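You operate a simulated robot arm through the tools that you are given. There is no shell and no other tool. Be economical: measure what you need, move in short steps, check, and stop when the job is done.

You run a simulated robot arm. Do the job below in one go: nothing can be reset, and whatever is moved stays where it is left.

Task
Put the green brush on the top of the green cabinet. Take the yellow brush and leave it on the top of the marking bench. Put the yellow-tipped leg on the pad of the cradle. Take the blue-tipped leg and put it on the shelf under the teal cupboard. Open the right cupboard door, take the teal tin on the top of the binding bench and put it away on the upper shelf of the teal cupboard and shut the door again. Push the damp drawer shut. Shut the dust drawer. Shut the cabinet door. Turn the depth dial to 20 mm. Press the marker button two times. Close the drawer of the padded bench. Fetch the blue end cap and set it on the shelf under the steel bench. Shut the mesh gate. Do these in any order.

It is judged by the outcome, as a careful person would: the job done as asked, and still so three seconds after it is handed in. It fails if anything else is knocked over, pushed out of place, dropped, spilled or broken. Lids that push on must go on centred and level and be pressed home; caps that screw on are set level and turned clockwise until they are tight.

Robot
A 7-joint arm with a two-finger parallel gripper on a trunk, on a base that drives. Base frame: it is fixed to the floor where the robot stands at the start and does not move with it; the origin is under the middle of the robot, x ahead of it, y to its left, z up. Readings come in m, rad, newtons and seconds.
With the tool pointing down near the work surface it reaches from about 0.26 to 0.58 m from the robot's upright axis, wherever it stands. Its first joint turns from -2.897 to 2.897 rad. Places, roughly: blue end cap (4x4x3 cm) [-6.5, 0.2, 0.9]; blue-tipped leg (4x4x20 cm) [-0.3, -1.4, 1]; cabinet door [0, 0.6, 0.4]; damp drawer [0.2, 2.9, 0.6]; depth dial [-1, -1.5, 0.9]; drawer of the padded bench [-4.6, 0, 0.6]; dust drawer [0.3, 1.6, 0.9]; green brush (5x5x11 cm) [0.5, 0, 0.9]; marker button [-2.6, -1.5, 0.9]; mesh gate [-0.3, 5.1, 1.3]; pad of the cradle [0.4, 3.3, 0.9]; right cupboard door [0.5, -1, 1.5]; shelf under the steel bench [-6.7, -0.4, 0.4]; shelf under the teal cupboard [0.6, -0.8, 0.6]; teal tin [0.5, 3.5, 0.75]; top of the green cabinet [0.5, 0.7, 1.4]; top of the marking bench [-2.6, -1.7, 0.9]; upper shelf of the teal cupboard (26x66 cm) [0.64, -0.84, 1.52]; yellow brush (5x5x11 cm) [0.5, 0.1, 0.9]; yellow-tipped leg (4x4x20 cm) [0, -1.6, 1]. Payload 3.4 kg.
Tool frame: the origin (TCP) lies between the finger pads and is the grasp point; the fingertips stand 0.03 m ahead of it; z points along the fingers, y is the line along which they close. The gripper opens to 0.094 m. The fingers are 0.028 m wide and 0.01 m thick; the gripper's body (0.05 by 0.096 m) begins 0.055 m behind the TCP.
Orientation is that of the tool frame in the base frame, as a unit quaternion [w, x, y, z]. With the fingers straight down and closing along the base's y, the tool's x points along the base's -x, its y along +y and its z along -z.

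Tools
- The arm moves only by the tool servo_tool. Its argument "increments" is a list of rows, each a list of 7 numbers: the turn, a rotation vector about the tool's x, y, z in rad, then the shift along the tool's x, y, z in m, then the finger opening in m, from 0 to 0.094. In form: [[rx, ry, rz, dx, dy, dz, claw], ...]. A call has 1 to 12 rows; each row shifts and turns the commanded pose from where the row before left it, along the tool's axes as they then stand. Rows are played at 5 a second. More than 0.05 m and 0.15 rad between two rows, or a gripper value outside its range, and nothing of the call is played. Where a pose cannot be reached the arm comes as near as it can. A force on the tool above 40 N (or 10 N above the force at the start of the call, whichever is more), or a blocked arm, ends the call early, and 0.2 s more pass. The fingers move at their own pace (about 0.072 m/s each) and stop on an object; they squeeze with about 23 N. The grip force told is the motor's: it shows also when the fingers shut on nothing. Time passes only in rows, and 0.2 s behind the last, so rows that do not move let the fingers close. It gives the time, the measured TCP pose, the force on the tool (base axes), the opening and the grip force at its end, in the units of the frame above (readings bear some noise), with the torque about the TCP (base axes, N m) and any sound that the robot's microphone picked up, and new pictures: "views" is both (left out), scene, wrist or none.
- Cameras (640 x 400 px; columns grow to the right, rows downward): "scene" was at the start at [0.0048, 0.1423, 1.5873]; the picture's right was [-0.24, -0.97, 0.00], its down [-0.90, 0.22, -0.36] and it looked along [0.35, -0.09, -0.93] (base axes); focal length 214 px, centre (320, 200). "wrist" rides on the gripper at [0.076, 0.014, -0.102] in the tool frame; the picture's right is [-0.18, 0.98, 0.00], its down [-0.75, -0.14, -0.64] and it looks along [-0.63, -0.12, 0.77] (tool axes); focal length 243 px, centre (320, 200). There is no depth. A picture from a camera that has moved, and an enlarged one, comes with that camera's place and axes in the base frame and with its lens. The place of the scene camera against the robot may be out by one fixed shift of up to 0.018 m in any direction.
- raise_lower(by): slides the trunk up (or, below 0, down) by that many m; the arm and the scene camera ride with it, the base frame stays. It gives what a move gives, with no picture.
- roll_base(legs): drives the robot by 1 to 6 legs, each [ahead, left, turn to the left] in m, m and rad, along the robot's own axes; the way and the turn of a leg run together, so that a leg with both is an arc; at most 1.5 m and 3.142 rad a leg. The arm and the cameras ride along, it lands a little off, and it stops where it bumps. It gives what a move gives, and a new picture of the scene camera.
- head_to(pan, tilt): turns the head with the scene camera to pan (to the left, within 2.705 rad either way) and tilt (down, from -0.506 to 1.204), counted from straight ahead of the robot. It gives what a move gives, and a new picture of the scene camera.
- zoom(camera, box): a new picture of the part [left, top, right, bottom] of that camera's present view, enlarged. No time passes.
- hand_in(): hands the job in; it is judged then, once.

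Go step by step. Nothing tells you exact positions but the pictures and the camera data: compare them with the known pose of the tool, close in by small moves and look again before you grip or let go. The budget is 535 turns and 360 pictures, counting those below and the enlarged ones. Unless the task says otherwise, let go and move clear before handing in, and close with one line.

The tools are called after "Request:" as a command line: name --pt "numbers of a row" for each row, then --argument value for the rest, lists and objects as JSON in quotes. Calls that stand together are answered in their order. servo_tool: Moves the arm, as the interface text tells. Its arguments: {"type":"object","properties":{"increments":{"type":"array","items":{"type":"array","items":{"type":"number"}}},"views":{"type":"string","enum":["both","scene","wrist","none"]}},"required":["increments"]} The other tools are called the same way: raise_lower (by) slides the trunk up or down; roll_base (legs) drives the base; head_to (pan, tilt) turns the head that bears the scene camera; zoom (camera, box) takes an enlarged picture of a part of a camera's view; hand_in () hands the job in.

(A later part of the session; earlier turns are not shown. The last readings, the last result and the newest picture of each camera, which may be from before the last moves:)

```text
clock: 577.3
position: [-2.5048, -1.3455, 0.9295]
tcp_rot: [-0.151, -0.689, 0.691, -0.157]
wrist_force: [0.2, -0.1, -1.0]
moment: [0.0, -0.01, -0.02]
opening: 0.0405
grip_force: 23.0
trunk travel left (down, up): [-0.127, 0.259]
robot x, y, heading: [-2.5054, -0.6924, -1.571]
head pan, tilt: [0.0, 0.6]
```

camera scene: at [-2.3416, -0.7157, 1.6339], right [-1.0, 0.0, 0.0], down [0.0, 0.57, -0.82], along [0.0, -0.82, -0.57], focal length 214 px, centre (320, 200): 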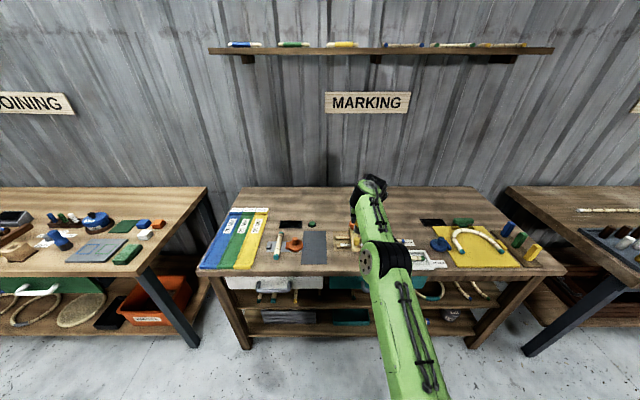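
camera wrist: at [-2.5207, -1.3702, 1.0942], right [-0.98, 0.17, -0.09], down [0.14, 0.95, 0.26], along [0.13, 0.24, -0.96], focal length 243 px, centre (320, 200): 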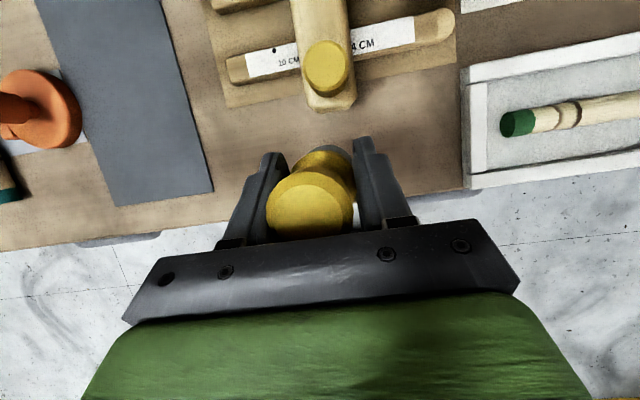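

Request:
servo_tool --pt "0 0 0 -0.002 0 0.0045 0.0" --pt "0 0 0 0 0 0 0.0" --views "none"

Request:
servo_tool --pt "0 0 0 -0.002 0 0.0045 0.0" --pt "0 0 0 0 0 0 0.0" --views "none"

Request:
servo_tool --pt "0 0 0 -0.0013 0 0.0028 0.0" --pt "0 0 0 0 0 0 0.0" --views "wrist"

```text
clock: 577.9
position: [-2.5038, -1.3451, 0.9238]
tcp_rot: [-0.151, -0.689, 0.691, -0.158]
wrist_force: [-0.8, -0.2, -1.6]
moment: [-0.02, 0.0, 0.03]
opening: 0.0404
grip_force: 23.4
trunk travel left (down, up): [-0.127, 0.259]
robot x, y, heading: [-2.502, -0.6902, -1.574]
head pan, tilt: [0.0, 0.6]
```

```text
clock: 578.5
position: [-2.5046, -1.345, 0.9225]
tcp_rot: [-0.153, -0.688, 0.691, -0.16]
wrist_force: [-1.9, -1.7, 18.5]
moment: [0.14, -0.13, -0.02]
opening: 0.0406
grip_force: 22.5
trunk travel left (down, up): [-0.127, 0.259]
robot x, y, heading: [-2.503, -0.6887, -1.568]
head pan, tilt: [0.0, 0.6]
```

```text
clock: 579.1
position: [-2.5046, -1.3451, 0.9177]
tcp_rot: [-0.152, -0.688, 0.691, -0.159]
wrist_force: [-0.7, -2.5, 22.9]
moment: [-0.09, -0.08, 0.02]
opening: 0.0405
grip_force: 23.2
trunk travel left (down, up): [-0.127, 0.259]
robot x, y, heading: [-2.5032, -0.6896, -1.57]
head pan, tilt: [0.0, 0.6]
camera wrist: at [-2.5206, -1.369, 1.0444], right [-0.98, 0.17, -0.09], down [0.14, 0.96, 0.26], along [0.13, 0.24, -0.96], focal length 243 px, centre (320, 200)
```

wrist: 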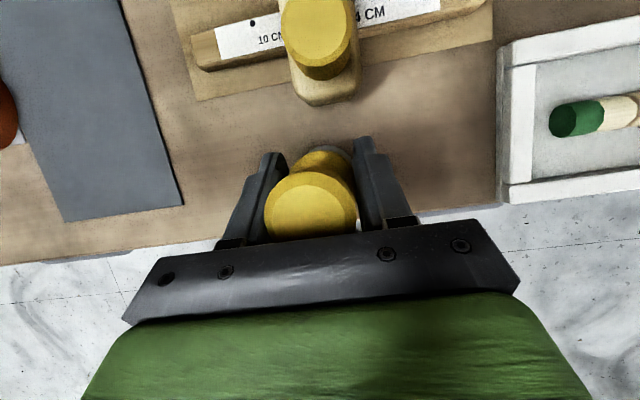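

Request:
servo_tool --pt "0 0 0 0.001 0 -0.003 0.05" --pt "0 0 0 0 0 0 0.062" --pt "0 0 0 0 0 0 0.062" --pt "0 0 0 0.0085 0 -0.018 0.062" --pt "0 0 0 0.017 0 -0.036 0.062" --pt "0 0 0 0.017 0 -0.036 0.062" --pt "0 0 0 0.017 0 -0.036 0.062" --views "wrist"

```text
clock: 580.7
position: [-2.5026, -1.3287, 1.055]
tcp_rot: [-0.151, -0.689, 0.691, -0.158]
wrist_force: [0.3, -0.5, 0.6]
moment: [0.01, 0.0, -0.01]
opening: 0.0619
grip_force: 0.1
out of reach, approached as far as the arm can: row 7
trunk travel left (down, up): [-0.127, 0.259]
robot x, y, heading: [-2.4988, -0.6846, -1.572]
head pan, tilt: [0.0, 0.6]
camera wrist: at [-2.5177, -1.3539, 1.1808], right [-0.98, 0.17, -0.09], down [0.14, 0.96, 0.26], along [0.13, 0.24, -0.96], focal length 243 px, centre (320, 200)
```

wrist: 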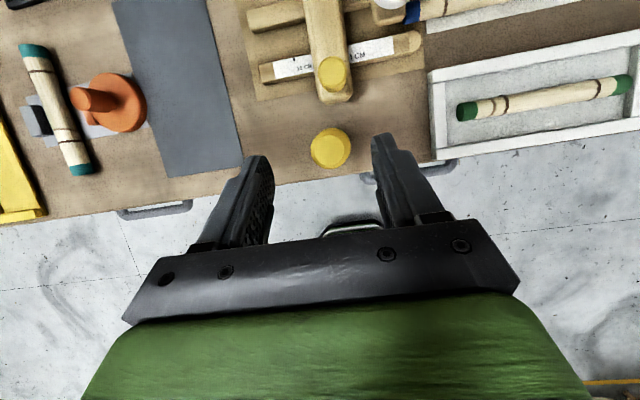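

The yellow brush stands on the marking bench. Now look for the marker button.

Request:
roll_base --legs '[[-0.3, 0.35, 0]]'

Request:
head_to --pan -0.5 --tilt 0.6

Request:
zoom --camera "scene" --box '[140, 140, 380, 290]'

```text
clock: 583.4
position: [-2.149, -1.0284, 1.0537]
tcp_rot: [-0.151, -0.689, 0.691, -0.157]
wrist_force: [0.1, 0.6, 0.1]
moment: [-0.02, 0.04, 0.01]
opening: 0.0621
grip_force: 0.0
trunk travel left (down, up): [-0.127, 0.259]
robot x, y, heading: [-2.1487, -0.3892, -1.574]
head pan, tilt: [0.0, 0.6]
camera scene: at [-1.9866, -0.4119, 1.4847], right [-1.0, 0.0, 0.0], down [0.0, 0.56, -0.83], along [0.0, -0.83, -0.56], focal length 214 px, centre (320, 200)
```

scene: 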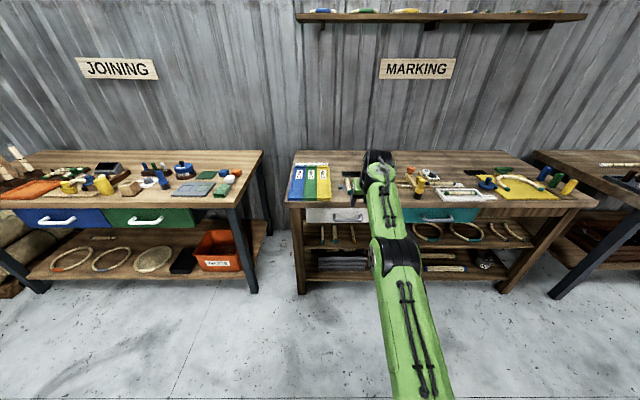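

```text
clock: 584.4
position: [-2.15, -1.0291, 1.053]
tcp_rot: [-0.151, -0.688, 0.692, -0.158]
wrist_force: [0.7, -0.2, 0.5]
moment: [0.0, -0.03, -0.02]
opening: 0.0619
grip_force: 0.1
trunk travel left (down, up): [-0.127, 0.259]
robot x, y, heading: [-2.1506, -0.3839, -1.571]
head pan, tilt: [-0.499, 0.6]
camera scene: at [-2.0294, -0.4016, 1.4848], right [-0.88, 0.48, 0.0], down [0.27, 0.5, -0.82], along [-0.4, -0.72, -0.57], focal length 214 px, centre (320, 200)
```

scene: 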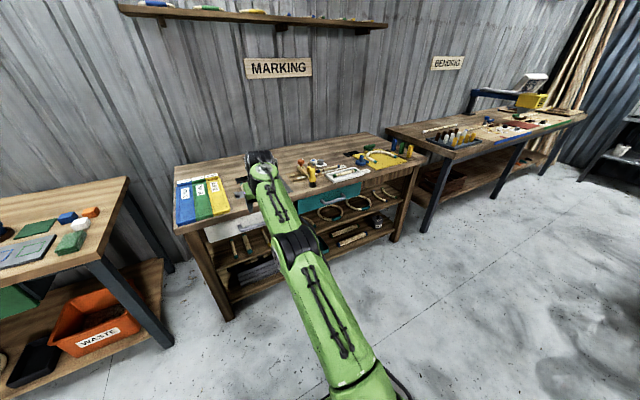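

```text
2.67 times, centred on (260, 215) of scene
camera zoom: at [-2.0294, -0.4016, 1.4848], right [-0.88, 0.48, 0.0], down [0.27, 0.5, -0.82], along [-0.4, -0.72, -0.57], focal length 572 px, centre (480, 160)
```

zoom: 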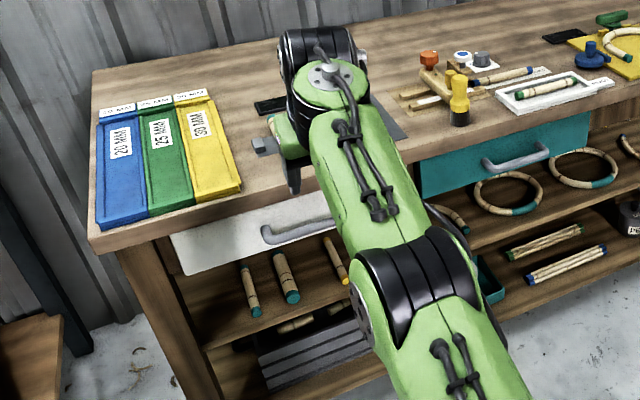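

Request:
zoom --camera "scene" --box '[280, 150, 360, 200]'

```text
8.00 times, centred on (320, 175) of scene
camera zoom: at [-2.0294, -0.4016, 1.4848], right [-0.88, 0.48, 0.0], down [0.27, 0.5, -0.82], along [-0.4, -0.72, -0.57], focal length 1716 px, centre (320, 400)
```

zoom: 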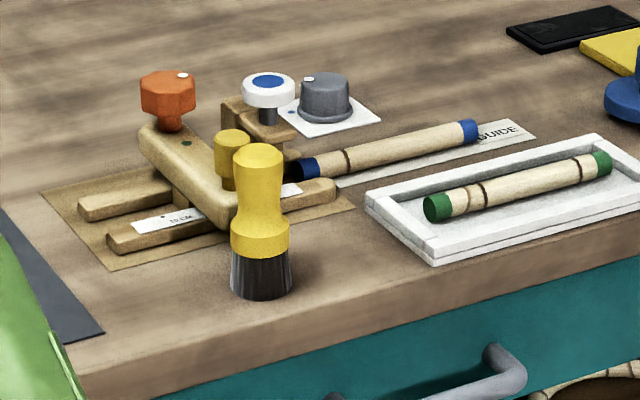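

The marker button is the white plunger with a blue top at about (−2.586, −1.49, 0.93). I'll point the closed fingers straight down and go above it.

Request:
servo_tool --pt "0 -0.14 0 -0.03 0 -0.02 0.0" --pt "0 -0.15 0 -0.03 0 -0.02 0.0" --pt "0 -0.148 0 -0.03 0 -0.01 0.0" --pt "0 0 0 -0.03 0 -0.01 0.0" --pt "0 0 0 0 0 0 0.0" --views "none"

```text
clock: 585.6
position: [-2.1411, -0.906, 1.0594]
tcp_rot: [-0.005, 0.707, -0.706, 0.033]
wrist_force: [0.8, 0.9, -0.7]
moment: [0.02, 0.04, 0.0]
opening: 0.0
grip_force: 23.3
out of reach, approached as far as the arm can: row 3
trunk travel left (down, up): [-0.127, 0.259]
robot x, y, heading: [-2.1456, -0.3869, -1.571]
head pan, tilt: [-0.499, 0.6]
```

Request:
roll_base --legs '[[0, -0.445, 0], [0.5, 0, 0]]'

Request:
servo_tool --pt "0 0 0 0 0 0 0.0" --views "wrist"

```text
clock: 590.8
position: [-2.581, -1.4048, 1.0595]
tcp_rot: [-0.004, 0.708, -0.705, 0.033]
wrist_force: [-0.3, -0.3, -0.4]
moment: [-0.01, 0.0, 0.02]
opening: 0.0
grip_force: 22.8
trunk travel left (down, up): [-0.127, 0.259]
robot x, y, heading: [-2.5948, -0.8818, -1.564]
head pan, tilt: [-0.499, 0.6]
camera scene: at [-2.4713, -0.9004, 1.4847], right [-0.88, 0.48, 0.0], down [0.27, 0.5, -0.82], along [-0.39, -0.73, -0.57], focal length 214 px, centre (320, 200)
```

scene: 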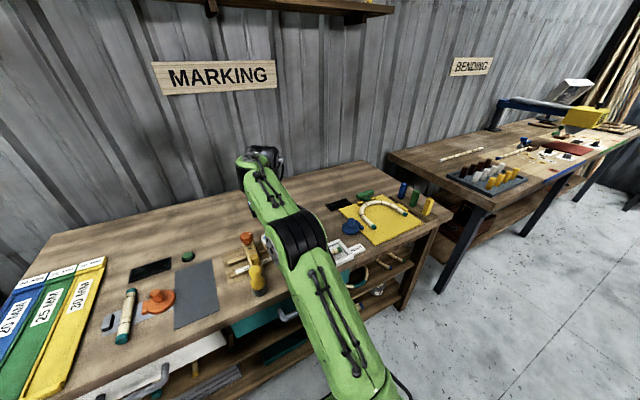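

```text
clock: 591.2
position: [-2.5816, -1.404, 1.0603]
tcp_rot: [-0.005, 0.708, -0.705, 0.032]
wrist_force: [-0.2, 0.7, 0.2]
moment: [0.01, -0.01, 0.02]
opening: 0.0
grip_force: 22.6
trunk travel left (down, up): [-0.127, 0.259]
robot x, y, heading: [-2.5903, -0.8853, -1.566]
head pan, tilt: [-0.499, 0.6]
camera wrist: at [-2.6006, -1.4762, 1.1656], right [-0.98, 0.18, -0.06], down [0.1, 0.78, 0.62], along [0.16, 0.6, -0.78], focal length 243 px, centre (320, 200)
```

wrist: 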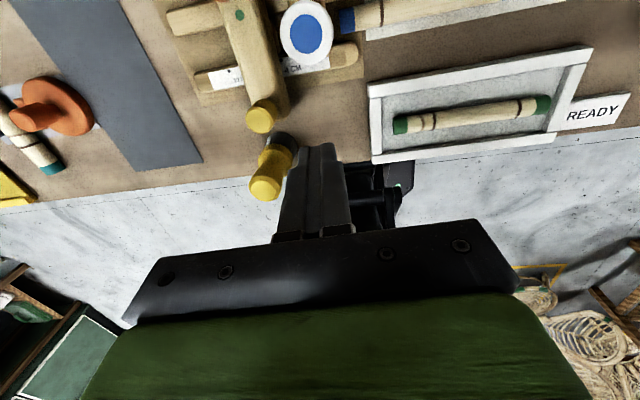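

Request:
servo_tool --pt "0 0 0 0.031 -0.004 0 0.0" --pt "0 0 0 0.031 -0.004 0 0.0" --pt "0 0 0 0 0 0.04 0.0" --pt "0 0 0 0 0 0 0.0" --views "both"

```text
clock: 592.2
position: [-2.5681, -1.4431, 1.013]
tcp_rot: [-0.004, 0.708, -0.706, 0.033]
wrist_force: [0.7, 0.5, 0.6]
moment: [0.05, 0.02, 0.0]
opening: 0.0
grip_force: 23.0
out of reach, approached as far as the arm can: row 2
trunk travel left (down, up): [-0.127, 0.259]
robot x, y, heading: [-2.5876, -0.8866, -1.57]
head pan, tilt: [-0.499, 0.6]
camera scene: at [-2.4711, -0.8994, 1.4848], right [-0.88, 0.48, 0.0], down [0.27, 0.5, -0.83], along [-0.39, -0.73, -0.56], focal length 214 px, centre (320, 200)
camera wrist: at [-2.5881, -1.5161, 1.1189], right [-0.98, 0.18, -0.06], down [0.1, 0.78, 0.62], along [0.16, 0.6, -0.78], focal length 243 px, centre (320, 200)
```

scene: 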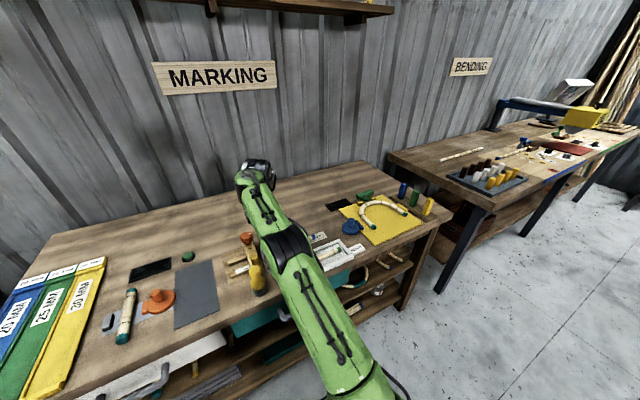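
wrist: 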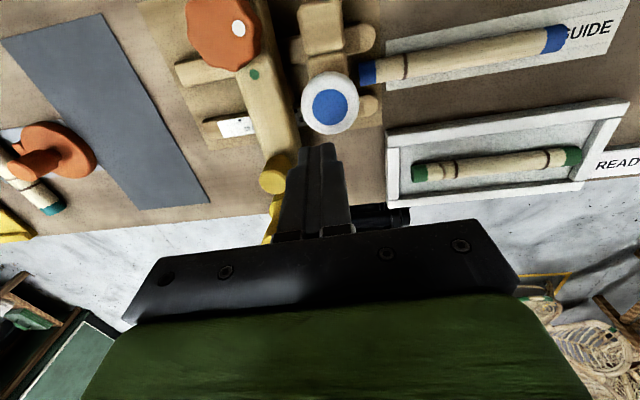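

Request:
roll_base --legs '[[0.021, -0.007, 0]]'

Request:
servo_tool --pt "0 0 0 0 0 0.02 0.0" --pt "0 0 0 0 0 0 0.0" --views "wrist"

```text
clock: 593.0
position: [-2.5776, -1.4653, 1.0131]
tcp_rot: [-0.006, 0.708, -0.705, 0.033]
wrist_force: [-0.5, -0.2, 0.0]
moment: [0.04, 0.0, 0.0]
opening: 0.0
grip_force: 23.1
trunk travel left (down, up): [-0.127, 0.259]
robot x, y, heading: [-2.5958, -0.9079, -1.562]
head pan, tilt: [-0.499, 0.6]
camera scene: at [-2.4788, -0.922, 1.4848], right [-0.88, 0.48, 0.0], down [0.27, 0.5, -0.82], along [-0.39, -0.72, -0.57], focal length 214 px, centre (320, 200)
```

scene: 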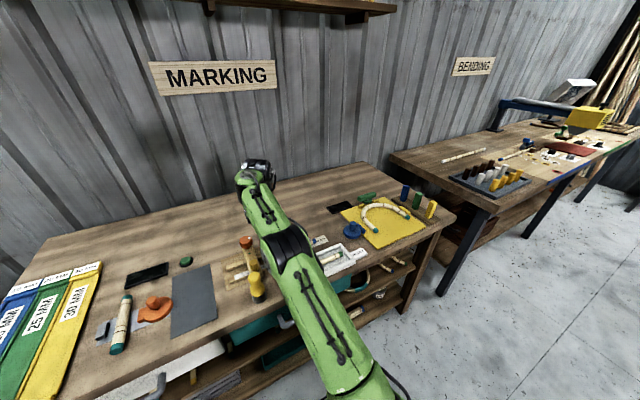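

```text
clock: 593.6
position: [-2.5734, -1.4657, 0.9938]
tcp_rot: [-0.004, 0.708, -0.705, 0.033]
wrist_force: [-0.1, 0.0, -0.6]
moment: [0.06, -0.02, -0.02]
opening: 0.0
grip_force: 23.4
trunk travel left (down, up): [-0.127, 0.259]
robot x, y, heading: [-2.5977, -0.9083, -1.57]
head pan, tilt: [-0.499, 0.6]
camera wrist: at [-2.5936, -1.538, 1.0996], right [-0.98, 0.18, -0.06], down [0.1, 0.78, 0.62], along [0.16, 0.6, -0.78], focal length 243 px, centre (320, 200)
```

wrist: 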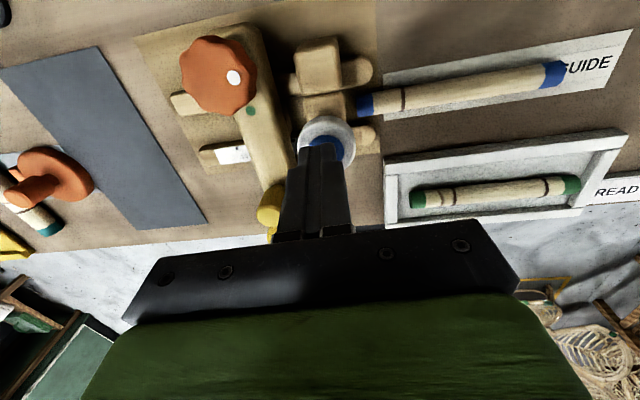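

Request:
servo_tool --pt "0 0 0 0 0.001 0.008 0.0" --pt "0 0 0 0 0 0.008 0.0" --pt "0 0 0 0 0 0.006 0.0" --pt "0 0 0 0 0 0.006 0.0" --pt "0 0 0 0 0 0.005 0.0" --pt "0 0 0 0 0 0.005 0.0" --views "wrist"

```text
clock: 595.0
position: [-2.575, -1.4654, 0.966]
tcp_rot: [0.002, 0.708, -0.705, 0.041]
wrist_force: [-2.8, 7.1, 20.2]
moment: [0.45, 0.13, 0.01]
opening: 0.0002
grip_force: 23.1
trunk travel left (down, up): [-0.127, 0.259]
robot x, y, heading: [-2.5987, -0.907, -1.572]
head pan, tilt: [-0.499, 0.6]
heard: click
stopped in row 6: the force on the tool passed its limit at 45 N (the readings are from after the stop); the commanded pose is now the measured one
camera wrist: at [-2.5943, -1.5359, 1.0728], right [-0.98, 0.18, -0.07], down [0.1, 0.79, 0.6], along [0.16, 0.58, -0.8], focal length 243 px, centre (320, 200)
```

wrist: 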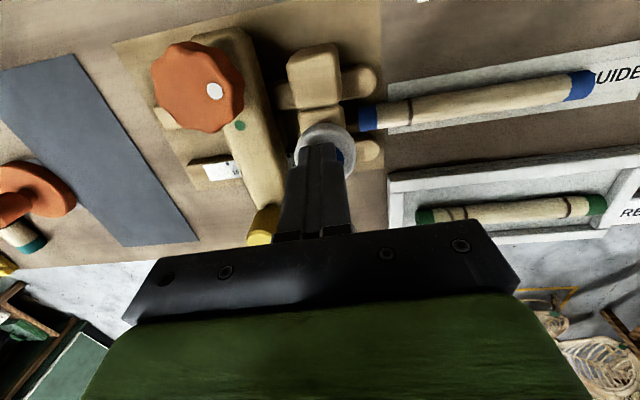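

First click. Release fully, then press once more.

Request:
servo_tool --pt "0 0 0 0 0 -0.015 0.0" --pt "0 0 0 0 0 -0.015 0.0" --pt "0 0 0 0 0 0 0.0" --pt "0 0 0 0 0 0 0.0" --views "none"

Request:
servo_tool --pt "0 0 0 0 0 0.01 0.0" --pt "0 0 0 0 0 0.008 0.0" --pt "0 0 0 0 0 0.006 0.0" --pt "0 0 0 0 0 0.005 0.0" --pt "0 0 0 0 0 0.005 0.0" --views "none"

```text
clock: 596.0
position: [-2.5756, -1.4671, 0.9927]
tcp_rot: [0.0, 0.709, -0.705, 0.039]
wrist_force: [-0.5, 0.1, -0.1]
moment: [-0.02, 0.0, 0.0]
opening: 0.0
grip_force: 22.9
trunk travel left (down, up): [-0.127, 0.259]
robot x, y, heading: [-2.5993, -0.9071, -1.57]
head pan, tilt: [-0.499, 0.6]
```

```text
clock: 597.3
position: [-2.5755, -1.4675, 0.9649]
tcp_rot: [0.007, 0.708, -0.705, 0.045]
wrist_force: [-0.6, 7.0, 19.4]
moment: [0.47, 0.09, -0.08]
opening: 0.0
grip_force: 23.1
trunk travel left (down, up): [-0.127, 0.259]
robot x, y, heading: [-2.5997, -0.9061, -1.574]
head pan, tilt: [-0.499, 0.6]
heard: click
stopped in row 5: the force on the tool passed its limit at 42 N (the readings are from after the stop); the commanded pose is now the measured one
```

Two clicks. Raise and go to the depth dial on the joining bench.

Request:
servo_tool --pt "0 0 0 0 0 -0.02 0.0" --pt "0 0 0 0 0 -0.04 0.0" --pt "0 0 0 0 0 -0.04 0.0" --pt "0 0 0 0 0 0 0.0" --views "none"

Request:
roll_base --legs '[[-0.4, 0, 0], [0, 1.5, 0]]'

Request:
head_to --pan 0.1 --tilt 0.6

Request:
zoom --camera "scene" --box '[160, 130, 480, 290]'

```text
clock: 598.3
position: [-2.5788, -1.4618, 1.0613]
tcp_rot: [0.005, 0.708, -0.705, 0.042]
wrist_force: [1.0, 0.1, -0.6]
moment: [-0.01, -0.01, 0.01]
opening: 0.0
grip_force: 22.7
trunk travel left (down, up): [-0.127, 0.259]
robot x, y, heading: [-2.597, -0.9065, -1.573]
head pan, tilt: [-0.499, 0.6]
```

```text
clock: 607.7
position: [-1.1244, -1.0809, 1.063]
tcp_rot: [-0.005, -0.695, 0.717, -0.042]
wrist_force: [0.2, 0.2, -0.4]
moment: [0.02, 0.01, 0.03]
opening: 0.0
grip_force: 23.0
trunk travel left (down, up): [-0.127, 0.259]
robot x, y, heading: [-1.1254, -0.5264, -1.603]
head pan, tilt: [-0.499, 0.6]
camera scene: at [-1.0049, -0.5422, 1.4847], right [-0.86, 0.51, 0.0], down [0.29, 0.49, -0.83], along [-0.42, -0.71, -0.56], focal length 214 px, centre (320, 200)
```

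scene: 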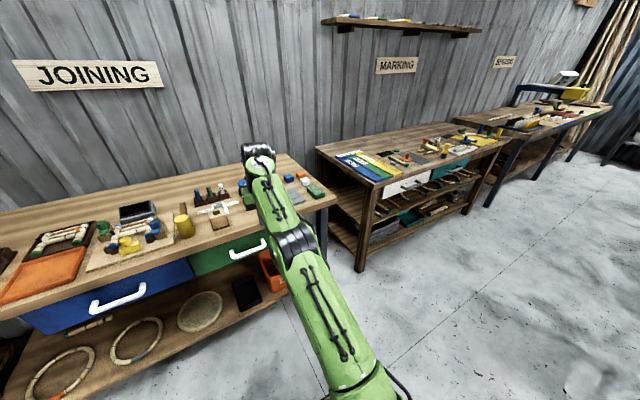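

```text
clock: 608.7
position: [-1.1244, -1.0796, 1.0614]
tcp_rot: [-0.006, -0.696, 0.717, -0.042]
wrist_force: [-0.1, 0.0, 0.1]
moment: [-0.03, -0.02, -0.01]
opening: 0.0002
grip_force: 22.9
trunk travel left (down, up): [-0.127, 0.259]
robot x, y, heading: [-1.1275, -0.5245, -1.605]
head pan, tilt: [0.099, 0.6]
camera scene: at [-0.9546, -0.5542, 1.4848], right [-1.0, -0.07, 0.0], down [-0.04, 0.56, -0.82], along [0.06, -0.82, -0.57], focal length 214 px, centre (320, 200)
```

scene: 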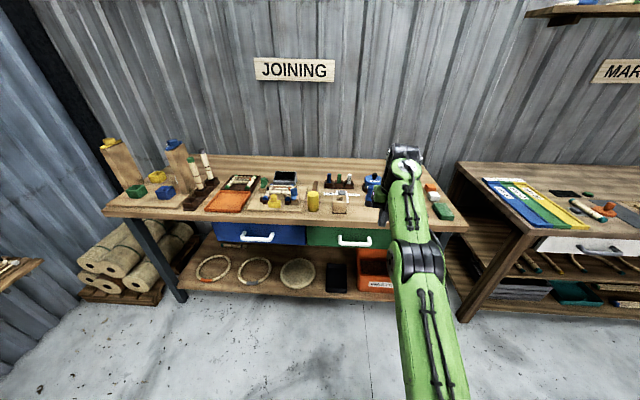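

```text
2.00 times, centred on (320, 210) of scene
camera zoom: at [-0.9546, -0.5542, 1.4848], right [-1.0, -0.07, 0.0], down [-0.04, 0.56, -0.82], along [0.06, -0.82, -0.57], focal length 429 px, centre (320, 180)
```

zoom: 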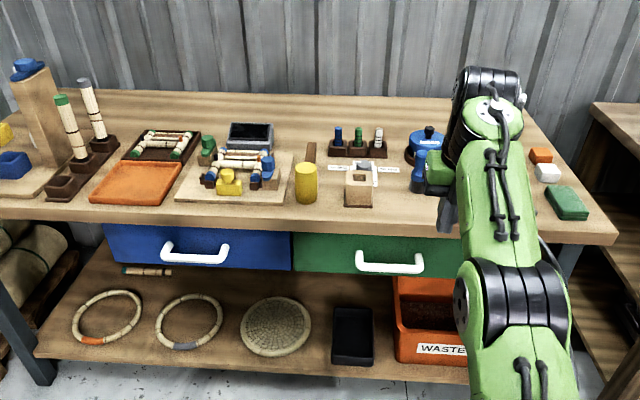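

Request:
zoom --camera "scene" --box '[280, 160, 400, 220]'

```text
5.33 times, centred on (340, 190) of scene
camera zoom: at [-0.9546, -0.5542, 1.4848], right [-1.0, -0.07, 0.0], down [-0.04, 0.56, -0.82], along [0.06, -0.82, -0.57], focal length 1144 px, centre (213, 253)
```

zoom: 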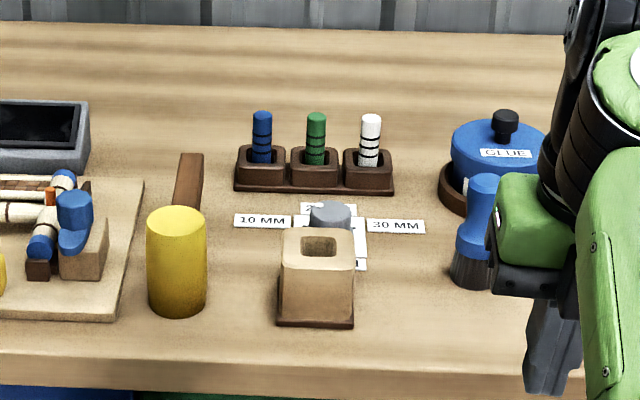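

Request:
roll_base --legs '[[0, 0.14, 0.034], [0.36, 0, 0]]'

Request:
servo_tool --pt "0 0 0 0 0 0 0.05" --views "wrist"

```text
clock: 612.0
position: [-0.9679, -1.442, 1.0599]
tcp_rot: [-0.005, -0.706, 0.707, -0.041]
wrist_force: [-0.3, 0.0, -0.6]
moment: [0.04, 0.03, 0.01]
opening: 0.0
grip_force: 22.4
trunk travel left (down, up): [-0.127, 0.259]
robot x, y, heading: [-0.9844, -0.8855, -1.571]
head pan, tilt: [0.099, 0.6]
camera scene: at [-0.8142, -0.9116, 1.4847], right [-1.0, -0.1, 0.0], down [-0.06, 0.56, -0.82], along [0.08, -0.82, -0.57], focal length 214 px, centre (320, 200)
```

scene: 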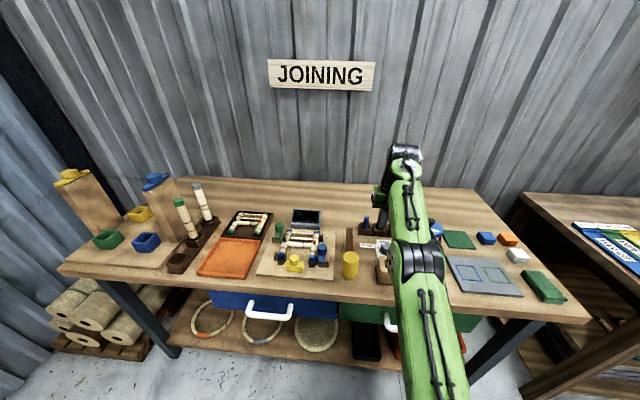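

```text
clock: 612.4
position: [-0.9694, -1.4419, 1.0607]
tcp_rot: [0.005, 0.707, -0.706, 0.042]
wrist_force: [0.5, -0.3, 0.1]
moment: [0.0, -0.02, -0.03]
opening: 0.0503
grip_force: 0.7
trunk travel left (down, up): [-0.127, 0.259]
robot x, y, heading: [-0.9854, -0.8855, -1.569]
head pan, tilt: [0.099, 0.6]
camera wrist: at [-0.9879, -1.5113, 1.1687], right [-0.98, 0.18, -0.06], down [0.11, 0.79, 0.6], along [0.16, 0.58, -0.8], focal length 243 px, centre (320, 200)
```

wrist: 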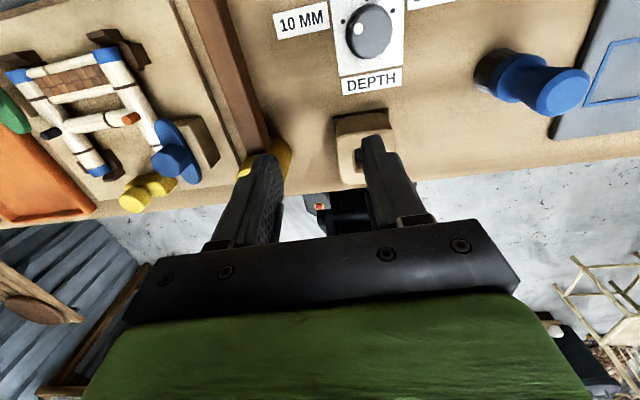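

Request:
zoom --camera "wrist" --box '[260, 0, 460, 100]'

```text
3.20 times, centred on (360, 50) of wrist
camera zoom: at [-0.9879, -1.5113, 1.1687], right [-0.98, 0.18, -0.06], down [0.11, 0.79, 0.6], along [0.16, 0.58, -0.8], focal length 776 px, centre (192, 680)
```

zoom: 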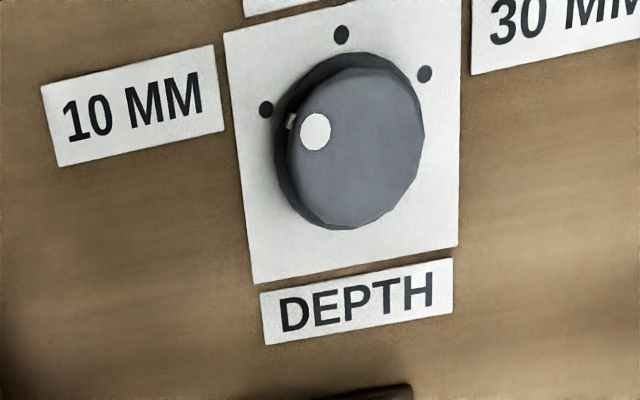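

The depth dial points at 10 mm; 20 mm is the top dot, about 60° clockwise from above. I'll pre-rotate the gripper counter-clockwise, grip the knob and turn.

Request:
roll_base --legs '[[0.045, -0.045, 0]]'

Request:
servo_tool --pt "0 0 -0.15 0 0 0 0.06" --pt "0 0 -0.15 0 0 0 0.06" --pt "0 0 -0.15 0 0 0 0.06" --pt "0 0 -0.15 0 0 0 0.06" --pt "0 0 -0.15 0 0 0 0.06" --pt "0 0 -0.15 0 0 0 0.06" --pt "0 0 -0.15 0 0 0 0.06" --pt "0 0 -0.15 0 0 0 0.06" --pt "0 0 0 0 0 0 0.06" --views "wrist"

```text
clock: 613.4
position: [-1.0143, -1.4878, 1.0615]
tcp_rot: [-0.004, -0.706, 0.707, -0.043]
wrist_force: [-0.4, -0.9, 0.4]
moment: [0.03, -0.01, 0.04]
opening: 0.0499
grip_force: 0.0
trunk travel left (down, up): [-0.127, 0.259]
robot x, y, heading: [-1.028, -0.9331, -1.572]
head pan, tilt: [0.099, 0.6]
camera scene: at [-0.8602, -0.957, 1.4849], right [-1.0, -0.1, 0.0], down [-0.05, 0.56, -0.82], along [0.08, -0.82, -0.57], focal length 214 px, centre (320, 200)
```

scene: 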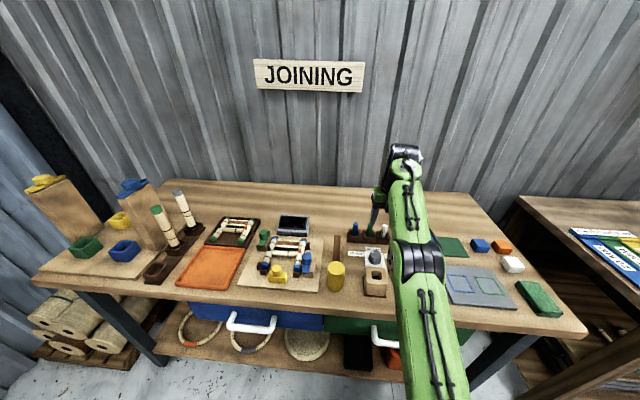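

```text
clock: 615.4
position: [-1.0137, -1.487, 1.0614]
tcp_rot: [0.028, 0.982, -0.183, 0.031]
wrist_force: [-0.5, 0.0, -0.7]
moment: [-0.01, -0.02, 0.01]
opening: 0.0601
grip_force: 0.0
trunk travel left (down, up): [-0.127, 0.259]
robot x, y, heading: [-1.034, -0.932, -1.571]
head pan, tilt: [0.099, 0.6]
camera wrist: at [-0.9526, -1.5208, 1.1702], right [-0.53, -0.85, 0.03], down [-0.68, 0.44, 0.58], along [-0.5, 0.29, -0.82], focal length 243 px, centre (320, 200)
```

wrist: 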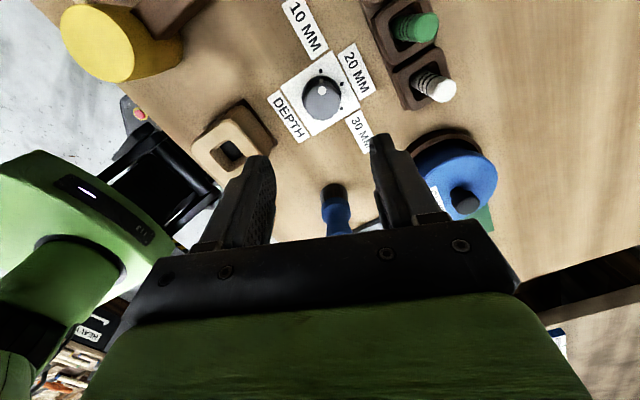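

Request:
servo_tool --pt "0.0435 -0.07 0 0.007 0.007 0 0.06" --pt "0 0 0 0 0 0.04 0.06" --pt "0 0 0 0 0 0.04 0.06" --pt "0 0 0 0 0 0.03 0.06" --pt "0 0 0 0 0 0 0.06" --views "wrist"

```text
clock: 616.5
position: [-1.0105, -1.4721, 0.9505]
tcp_rot: [0.001, 0.983, -0.185, 0.002]
wrist_force: [-0.2, -0.3, 0.5]
moment: [-0.02, -0.04, -0.04]
opening: 0.0603
grip_force: 0.2
out of reach, approached as far as the arm can: row 1
trunk travel left (down, up): [-0.127, 0.259]
robot x, y, heading: [-1.0281, -0.933, -1.572]
head pan, tilt: [0.099, 0.6]
camera wrist: at [-0.9444, -1.5118, 1.0541], right [-0.53, -0.85, 0.0], down [-0.65, 0.41, 0.64], along [-0.54, 0.34, -0.77], focal length 243 px, centre (320, 200)
```

wrist: 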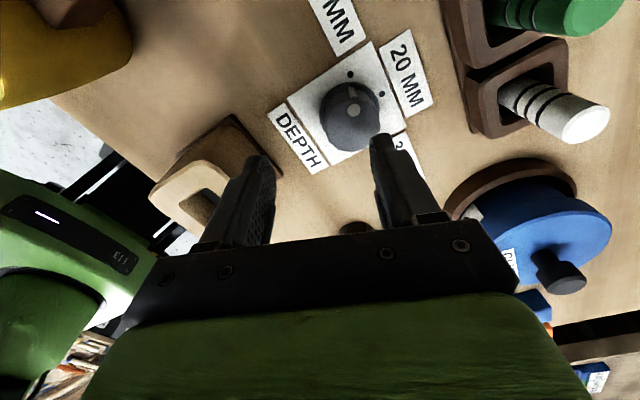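

Request:
roll_base --legs '[[0.024, 0.002, 0]]'

Request:
servo_tool --pt "0 0 0 0 0 0.025 0.06" --pt "0 0 0 0 0 0.02 0.06" --pt "0 0 0 0 0 0 0.06" --views "wrist"

```text
clock: 617.4
position: [-1.0074, -1.497, 0.9497]
tcp_rot: [0.0, 0.983, -0.184, 0.002]
wrist_force: [0.4, -0.9, -0.5]
moment: [0.03, 0.01, 0.0]
opening: 0.0599
grip_force: 0.1
trunk travel left (down, up): [-0.127, 0.259]
robot x, y, heading: [-1.0276, -0.9548, -1.574]
head pan, tilt: [0.099, 0.6]
camera scene: at [-0.8567, -0.9811, 1.4847], right [-1.0, -0.1, 0.0], down [-0.06, 0.56, -0.82], along [0.08, -0.82, -0.57], focal length 214 px, centre (320, 200)
```

scene: 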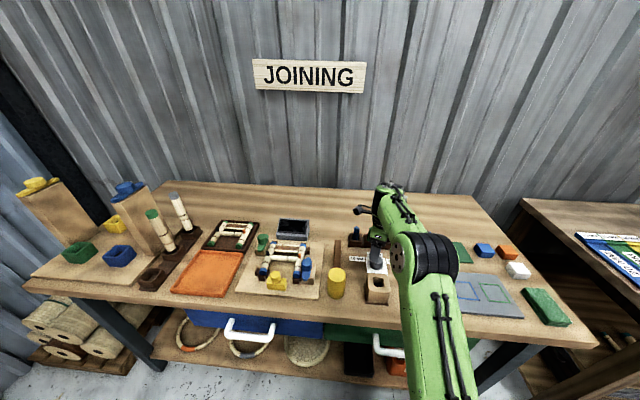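

```text
clock: 618.2
position: [-1.0076, -1.4954, 0.9061]
tcp_rot: [0.0, 0.983, -0.184, 0.002]
wrist_force: [-0.5, -0.8, 0.3]
moment: [0.02, -0.03, -0.02]
opening: 0.0603
grip_force: 0.1
trunk travel left (down, up): [-0.127, 0.259]
robot x, y, heading: [-1.0286, -0.9531, -1.576]
head pan, tilt: [0.099, 0.6]
camera wrist: at [-0.9414, -1.5352, 1.0095], right [-0.53, -0.85, 0.0], down [-0.65, 0.4, 0.64], along [-0.54, 0.34, -0.77], focal length 243 px, centre (320, 200)
```

wrist: 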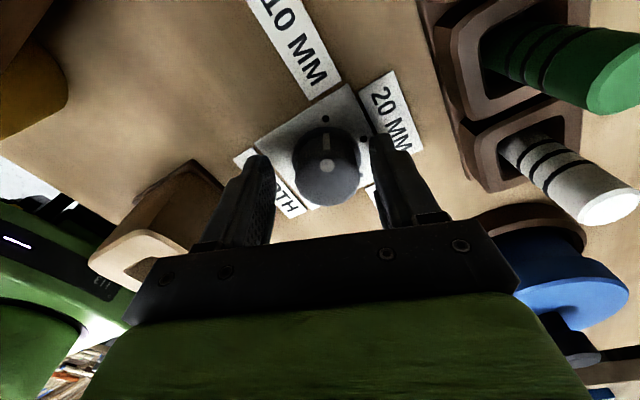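

Request:
servo_tool --pt "0 0 0 0 0.0 0.015 0.06" --pt "0 0 0 0 0 0 0.03" --pt "0 0 0 0 0 0 0.0" --pt "0 0 0 0 0 0 0.0" --pt "0 0 0 0 0 0 0.0" --views "wrist"

```text
clock: 619.4
position: [-1.0086, -1.4969, 0.8914]
tcp_rot: [0.001, 0.983, -0.184, 0.002]
wrist_force: [-8.1, -12.5, 0.0]
moment: [-0.44, 0.31, 0.12]
opening: 0.0428
grip_force: 45.3
trunk travel left (down, up): [-0.127, 0.259]
robot x, y, heading: [-1.028, -0.9541, -1.571]
head pan, tilt: [0.099, 0.6]
camera wrist: at [-0.9435, -1.5379, 0.994], right [-0.53, -0.85, 0.0], down [-0.65, 0.41, 0.64], along [-0.54, 0.34, -0.77], focal length 243 px, centre (320, 200)
```

wrist: 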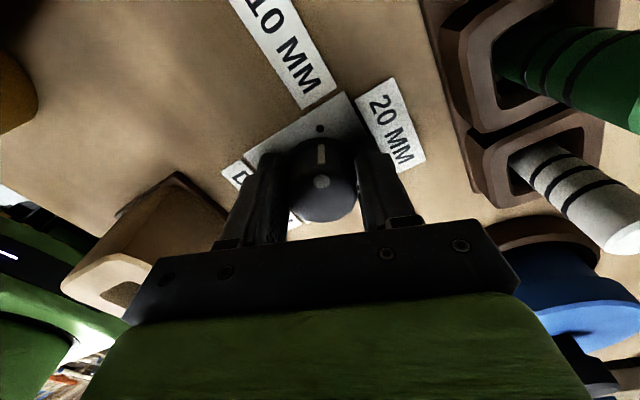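

Request:
servo_tool --pt "0 0 0.1 0 0 0 0.0" --pt "0 0 0.1 0 0 0 0.0" --pt "0 0 0.1 0 0 0 0.0" --pt "0 0 0.1 0 0 0 0.0" --pt "0 0 0.1 0 0 0 0.0" --pt "0 0 0.0 0 0 0 0.0" --views "wrist"

```text
clock: 620.8
position: [-1.013, -1.4978, 0.89]
tcp_rot: [0.004, 0.904, -0.427, 0.0]
wrist_force: [-5.6, -4.6, -0.5]
moment: [0.26, 0.43, -0.03]
opening: 0.0411
grip_force: 44.7
trunk travel left (down, up): [-0.127, 0.259]
robot x, y, heading: [-1.03, -0.9536, -1.578]
head pan, tilt: [0.099, 0.6]
stopped in row 6: the force on the tool passed its limit at 40 N (the readings are from after the stop); the commanded pose is now the measured one
camera wrist: at [-0.975, -1.5644, 0.9944], right [-0.88, -0.48, 0.01], down [-0.37, 0.68, 0.64], along [-0.31, 0.56, -0.77], focal length 243 px, centre (320, 200)
```

wrist: 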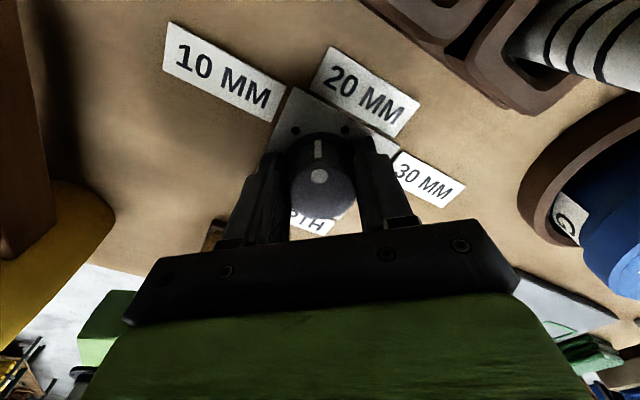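

Request:
servo_tool --pt "0 0 0.1 0 0 0 0.0" --pt "0 0 0.1 0 0 0 0.0" --pt "0 0 0.1 0 0 0 0.0" --pt "0 0 0.1 0 0 0 0.0" --pt "0 0 0.1 0 0 0 0.0" --views "wrist"

Request:
zoom --camera "wrist" --box '[240, 80, 400, 220]'

```text
clock: 622.0
position: [-1.0146, -1.4977, 0.8898]
tcp_rot: [0.004, 0.77, -0.637, 0.002]
wrist_force: [-24.2, -9.0, 2.2]
moment: [0.27, 0.08, 0.09]
opening: 0.0407
grip_force: 44.9
trunk travel left (down, up): [-0.127, 0.259]
robot x, y, heading: [-1.029, -0.9545, -1.573]
head pan, tilt: [0.099, 0.6]
camera wrist: at [-1.0144, -1.5744, 0.9948], right [-1.0, 0.0, 0.0], down [0.0, 0.77, 0.63], along [0.0, 0.63, -0.77], focal length 243 px, centre (320, 200)
```

wrist: 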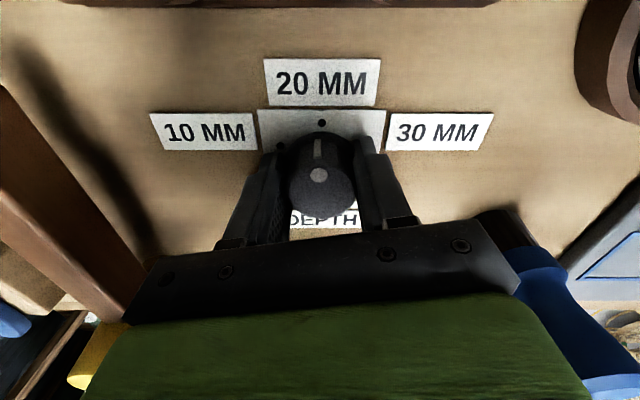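

```text
2.86 times, centred on (320, 150) of wrist
camera zoom: at [-1.0144, -1.5744, 0.9948], right [-1.0, 0.0, 0.0], down [0.0, 0.77, 0.63], along [0.0, 0.63, -0.77], focal length 693 px, centre (320, 343)
```

zoom: 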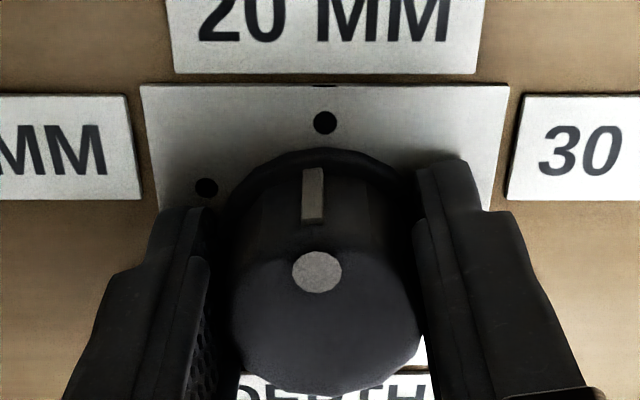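

Request:
servo_tool --pt "0 0 0.06 0 0.002 0 0.0" --pt "0 0 0.06 0 0.002 0 0.0" --pt "0 0 0.0 0 0 0 0.0" --views "wrist"

Request:
zoom --camera "wrist" --box '[240, 80, 400, 220]'

```text
clock: 622.8
position: [-1.0154, -1.4979, 0.8903]
tcp_rot: [0.003, 0.733, -0.681, 0.003]
wrist_force: [-14.3, -12.0, 3.8]
moment: [-0.46, -0.07, 0.03]
opening: 0.0407
grip_force: 44.5
trunk travel left (down, up): [-0.127, 0.259]
robot x, y, heading: [-1.0266, -0.9559, -1.574]
head pan, tilt: [0.099, 0.6]
camera wrist: at [-1.0239, -1.5739, 0.9948], right [-0.99, 0.11, 0.0], down [0.09, 0.77, 0.63], along [0.07, 0.63, -0.77], focal length 243 px, centre (320, 200)
```

wrist: 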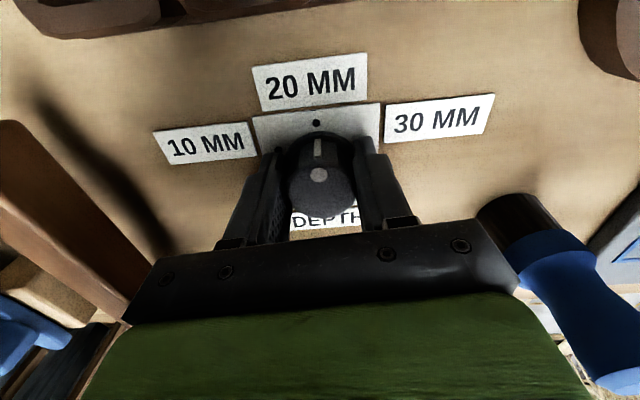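

```text
2.86 times, centred on (320, 150) of wrist
camera zoom: at [-1.0239, -1.5739, 0.9948], right [-0.99, 0.11, 0.0], down [0.09, 0.77, 0.63], along [0.07, 0.63, -0.77], focal length 693 px, centre (320, 343)
```

zoom: 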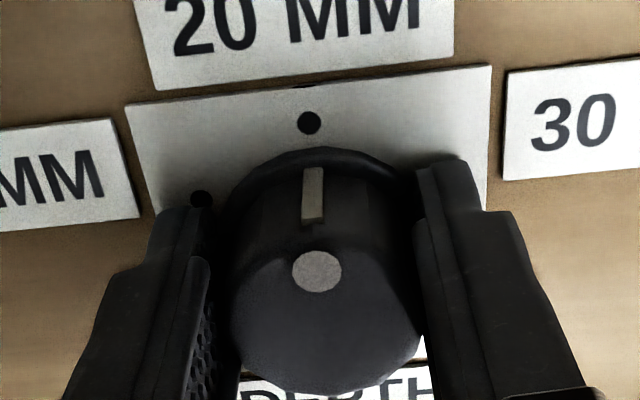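

The pointer now lines up with 20 mm. Release and lift, then verify.

Request:
servo_tool --pt "0 0 0 0 0.001 0 0.03" --pt "0 0 0 0 0 0 0.06" --pt "0 0 0 0 0 0 0.062" --pt "0 0 0 0 0 -0.03 0.062" --pt "0 0 0 0 0 -0.04 0.062" --pt "0 0 0 0 0 -0.04 0.062" --views "wrist"

Request:
zoom --camera "wrist" --box '[240, 40, 440, 165]'

```text
clock: 624.2
position: [-1.014, -1.4961, 1.0019]
tcp_rot: [0.003, 0.733, -0.681, 0.002]
wrist_force: [0.6, 0.3, 0.1]
moment: [-0.01, -0.01, 0.01]
opening: 0.0622
grip_force: 0.1
trunk travel left (down, up): [-0.127, 0.259]
robot x, y, heading: [-1.0316, -0.9532, -1.576]
head pan, tilt: [0.099, 0.6]
camera wrist: at [-1.0224, -1.5733, 1.1065], right [-0.99, 0.11, 0.0], down [0.09, 0.77, 0.64], along [0.07, 0.63, -0.77], focal length 243 px, centre (320, 200)
```

wrist: 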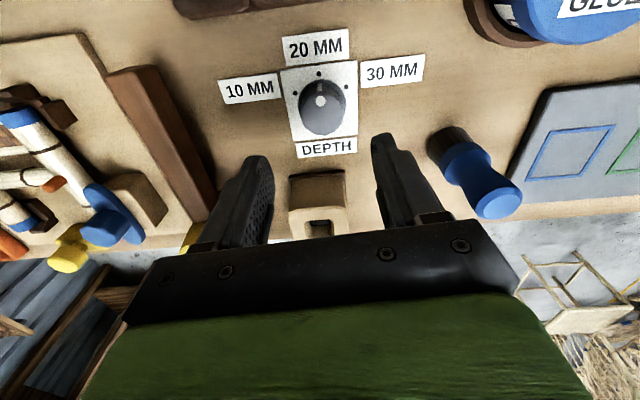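

```text
3.20 times, centred on (340, 102) of wrist
camera zoom: at [-1.0224, -1.5733, 1.1065], right [-0.99, 0.11, 0.0], down [0.09, 0.77, 0.64], along [0.07, 0.63, -0.77], focal length 776 px, centre (256, 512)
```

zoom: 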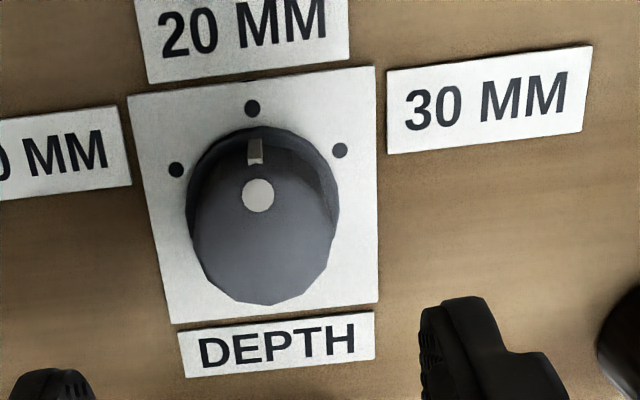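

Dial reads 20 mm. Next, travel to the padded bench.

Request:
roll_base --legs '[[-0.4, 0, 0], [0, 0, -1.57], [1.3, 0, 0], [1.2, 0, 0]]'

Request:
head_to --pan 0.0 --tilt 0.35

```text
clock: 642.2
position: [-4.0501, -0.5708, 1.0018]
tcp_rot: [-0.004, -0.031, 1.0, 0.0]
wrist_force: [0.2, 0.2, 0.1]
moment: [0.01, -0.01, 0.01]
opening: 0.0619
grip_force: 0.0
trunk travel left (down, up): [-0.127, 0.259]
robot x, y, heading: [-3.5113, -0.5598, 3.125]
head pan, tilt: [0.099, 0.6]
camera scene: at [-3.5278, -0.7186, 1.4847], right [-0.09, 1.0, 0.0], down [0.56, 0.05, -0.82], along [-0.82, -0.07, -0.57], focal length 214 px, centre (320, 200)
```

scene: 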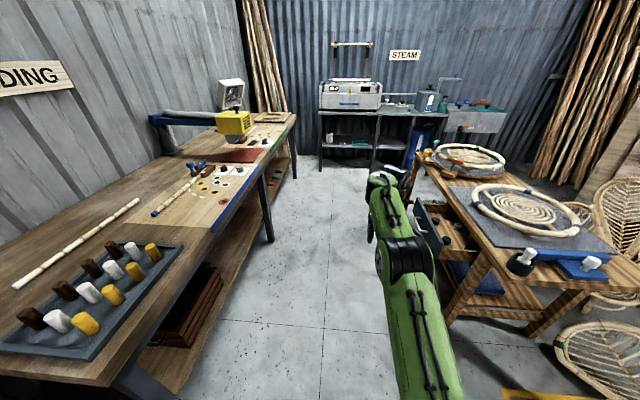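

```text
clock: 643.0
position: [-4.0503, -0.5699, 1.0023]
tcp_rot: [-0.005, -0.03, 1.0, 0.001]
wrist_force: [0.2, 0.7, 0.9]
moment: [0.0, 0.0, 0.01]
opening: 0.062
grip_force: 0.1
trunk travel left (down, up): [-0.127, 0.259]
robot x, y, heading: [-3.508, -0.5587, 3.126]
head pan, tilt: [0.0, 0.351]
camera scene: at [-3.5325, -0.7098, 1.5075], right [0.01, 1.0, 0.0], down [0.34, 0.0, -0.94], along [-0.94, 0.01, -0.34], focal length 214 px, centre (320, 200)
```

scene: 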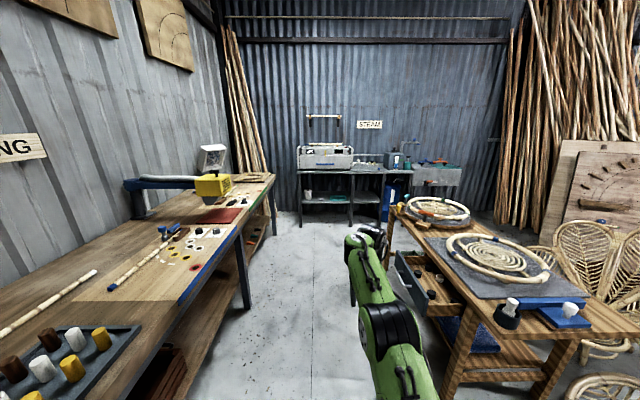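

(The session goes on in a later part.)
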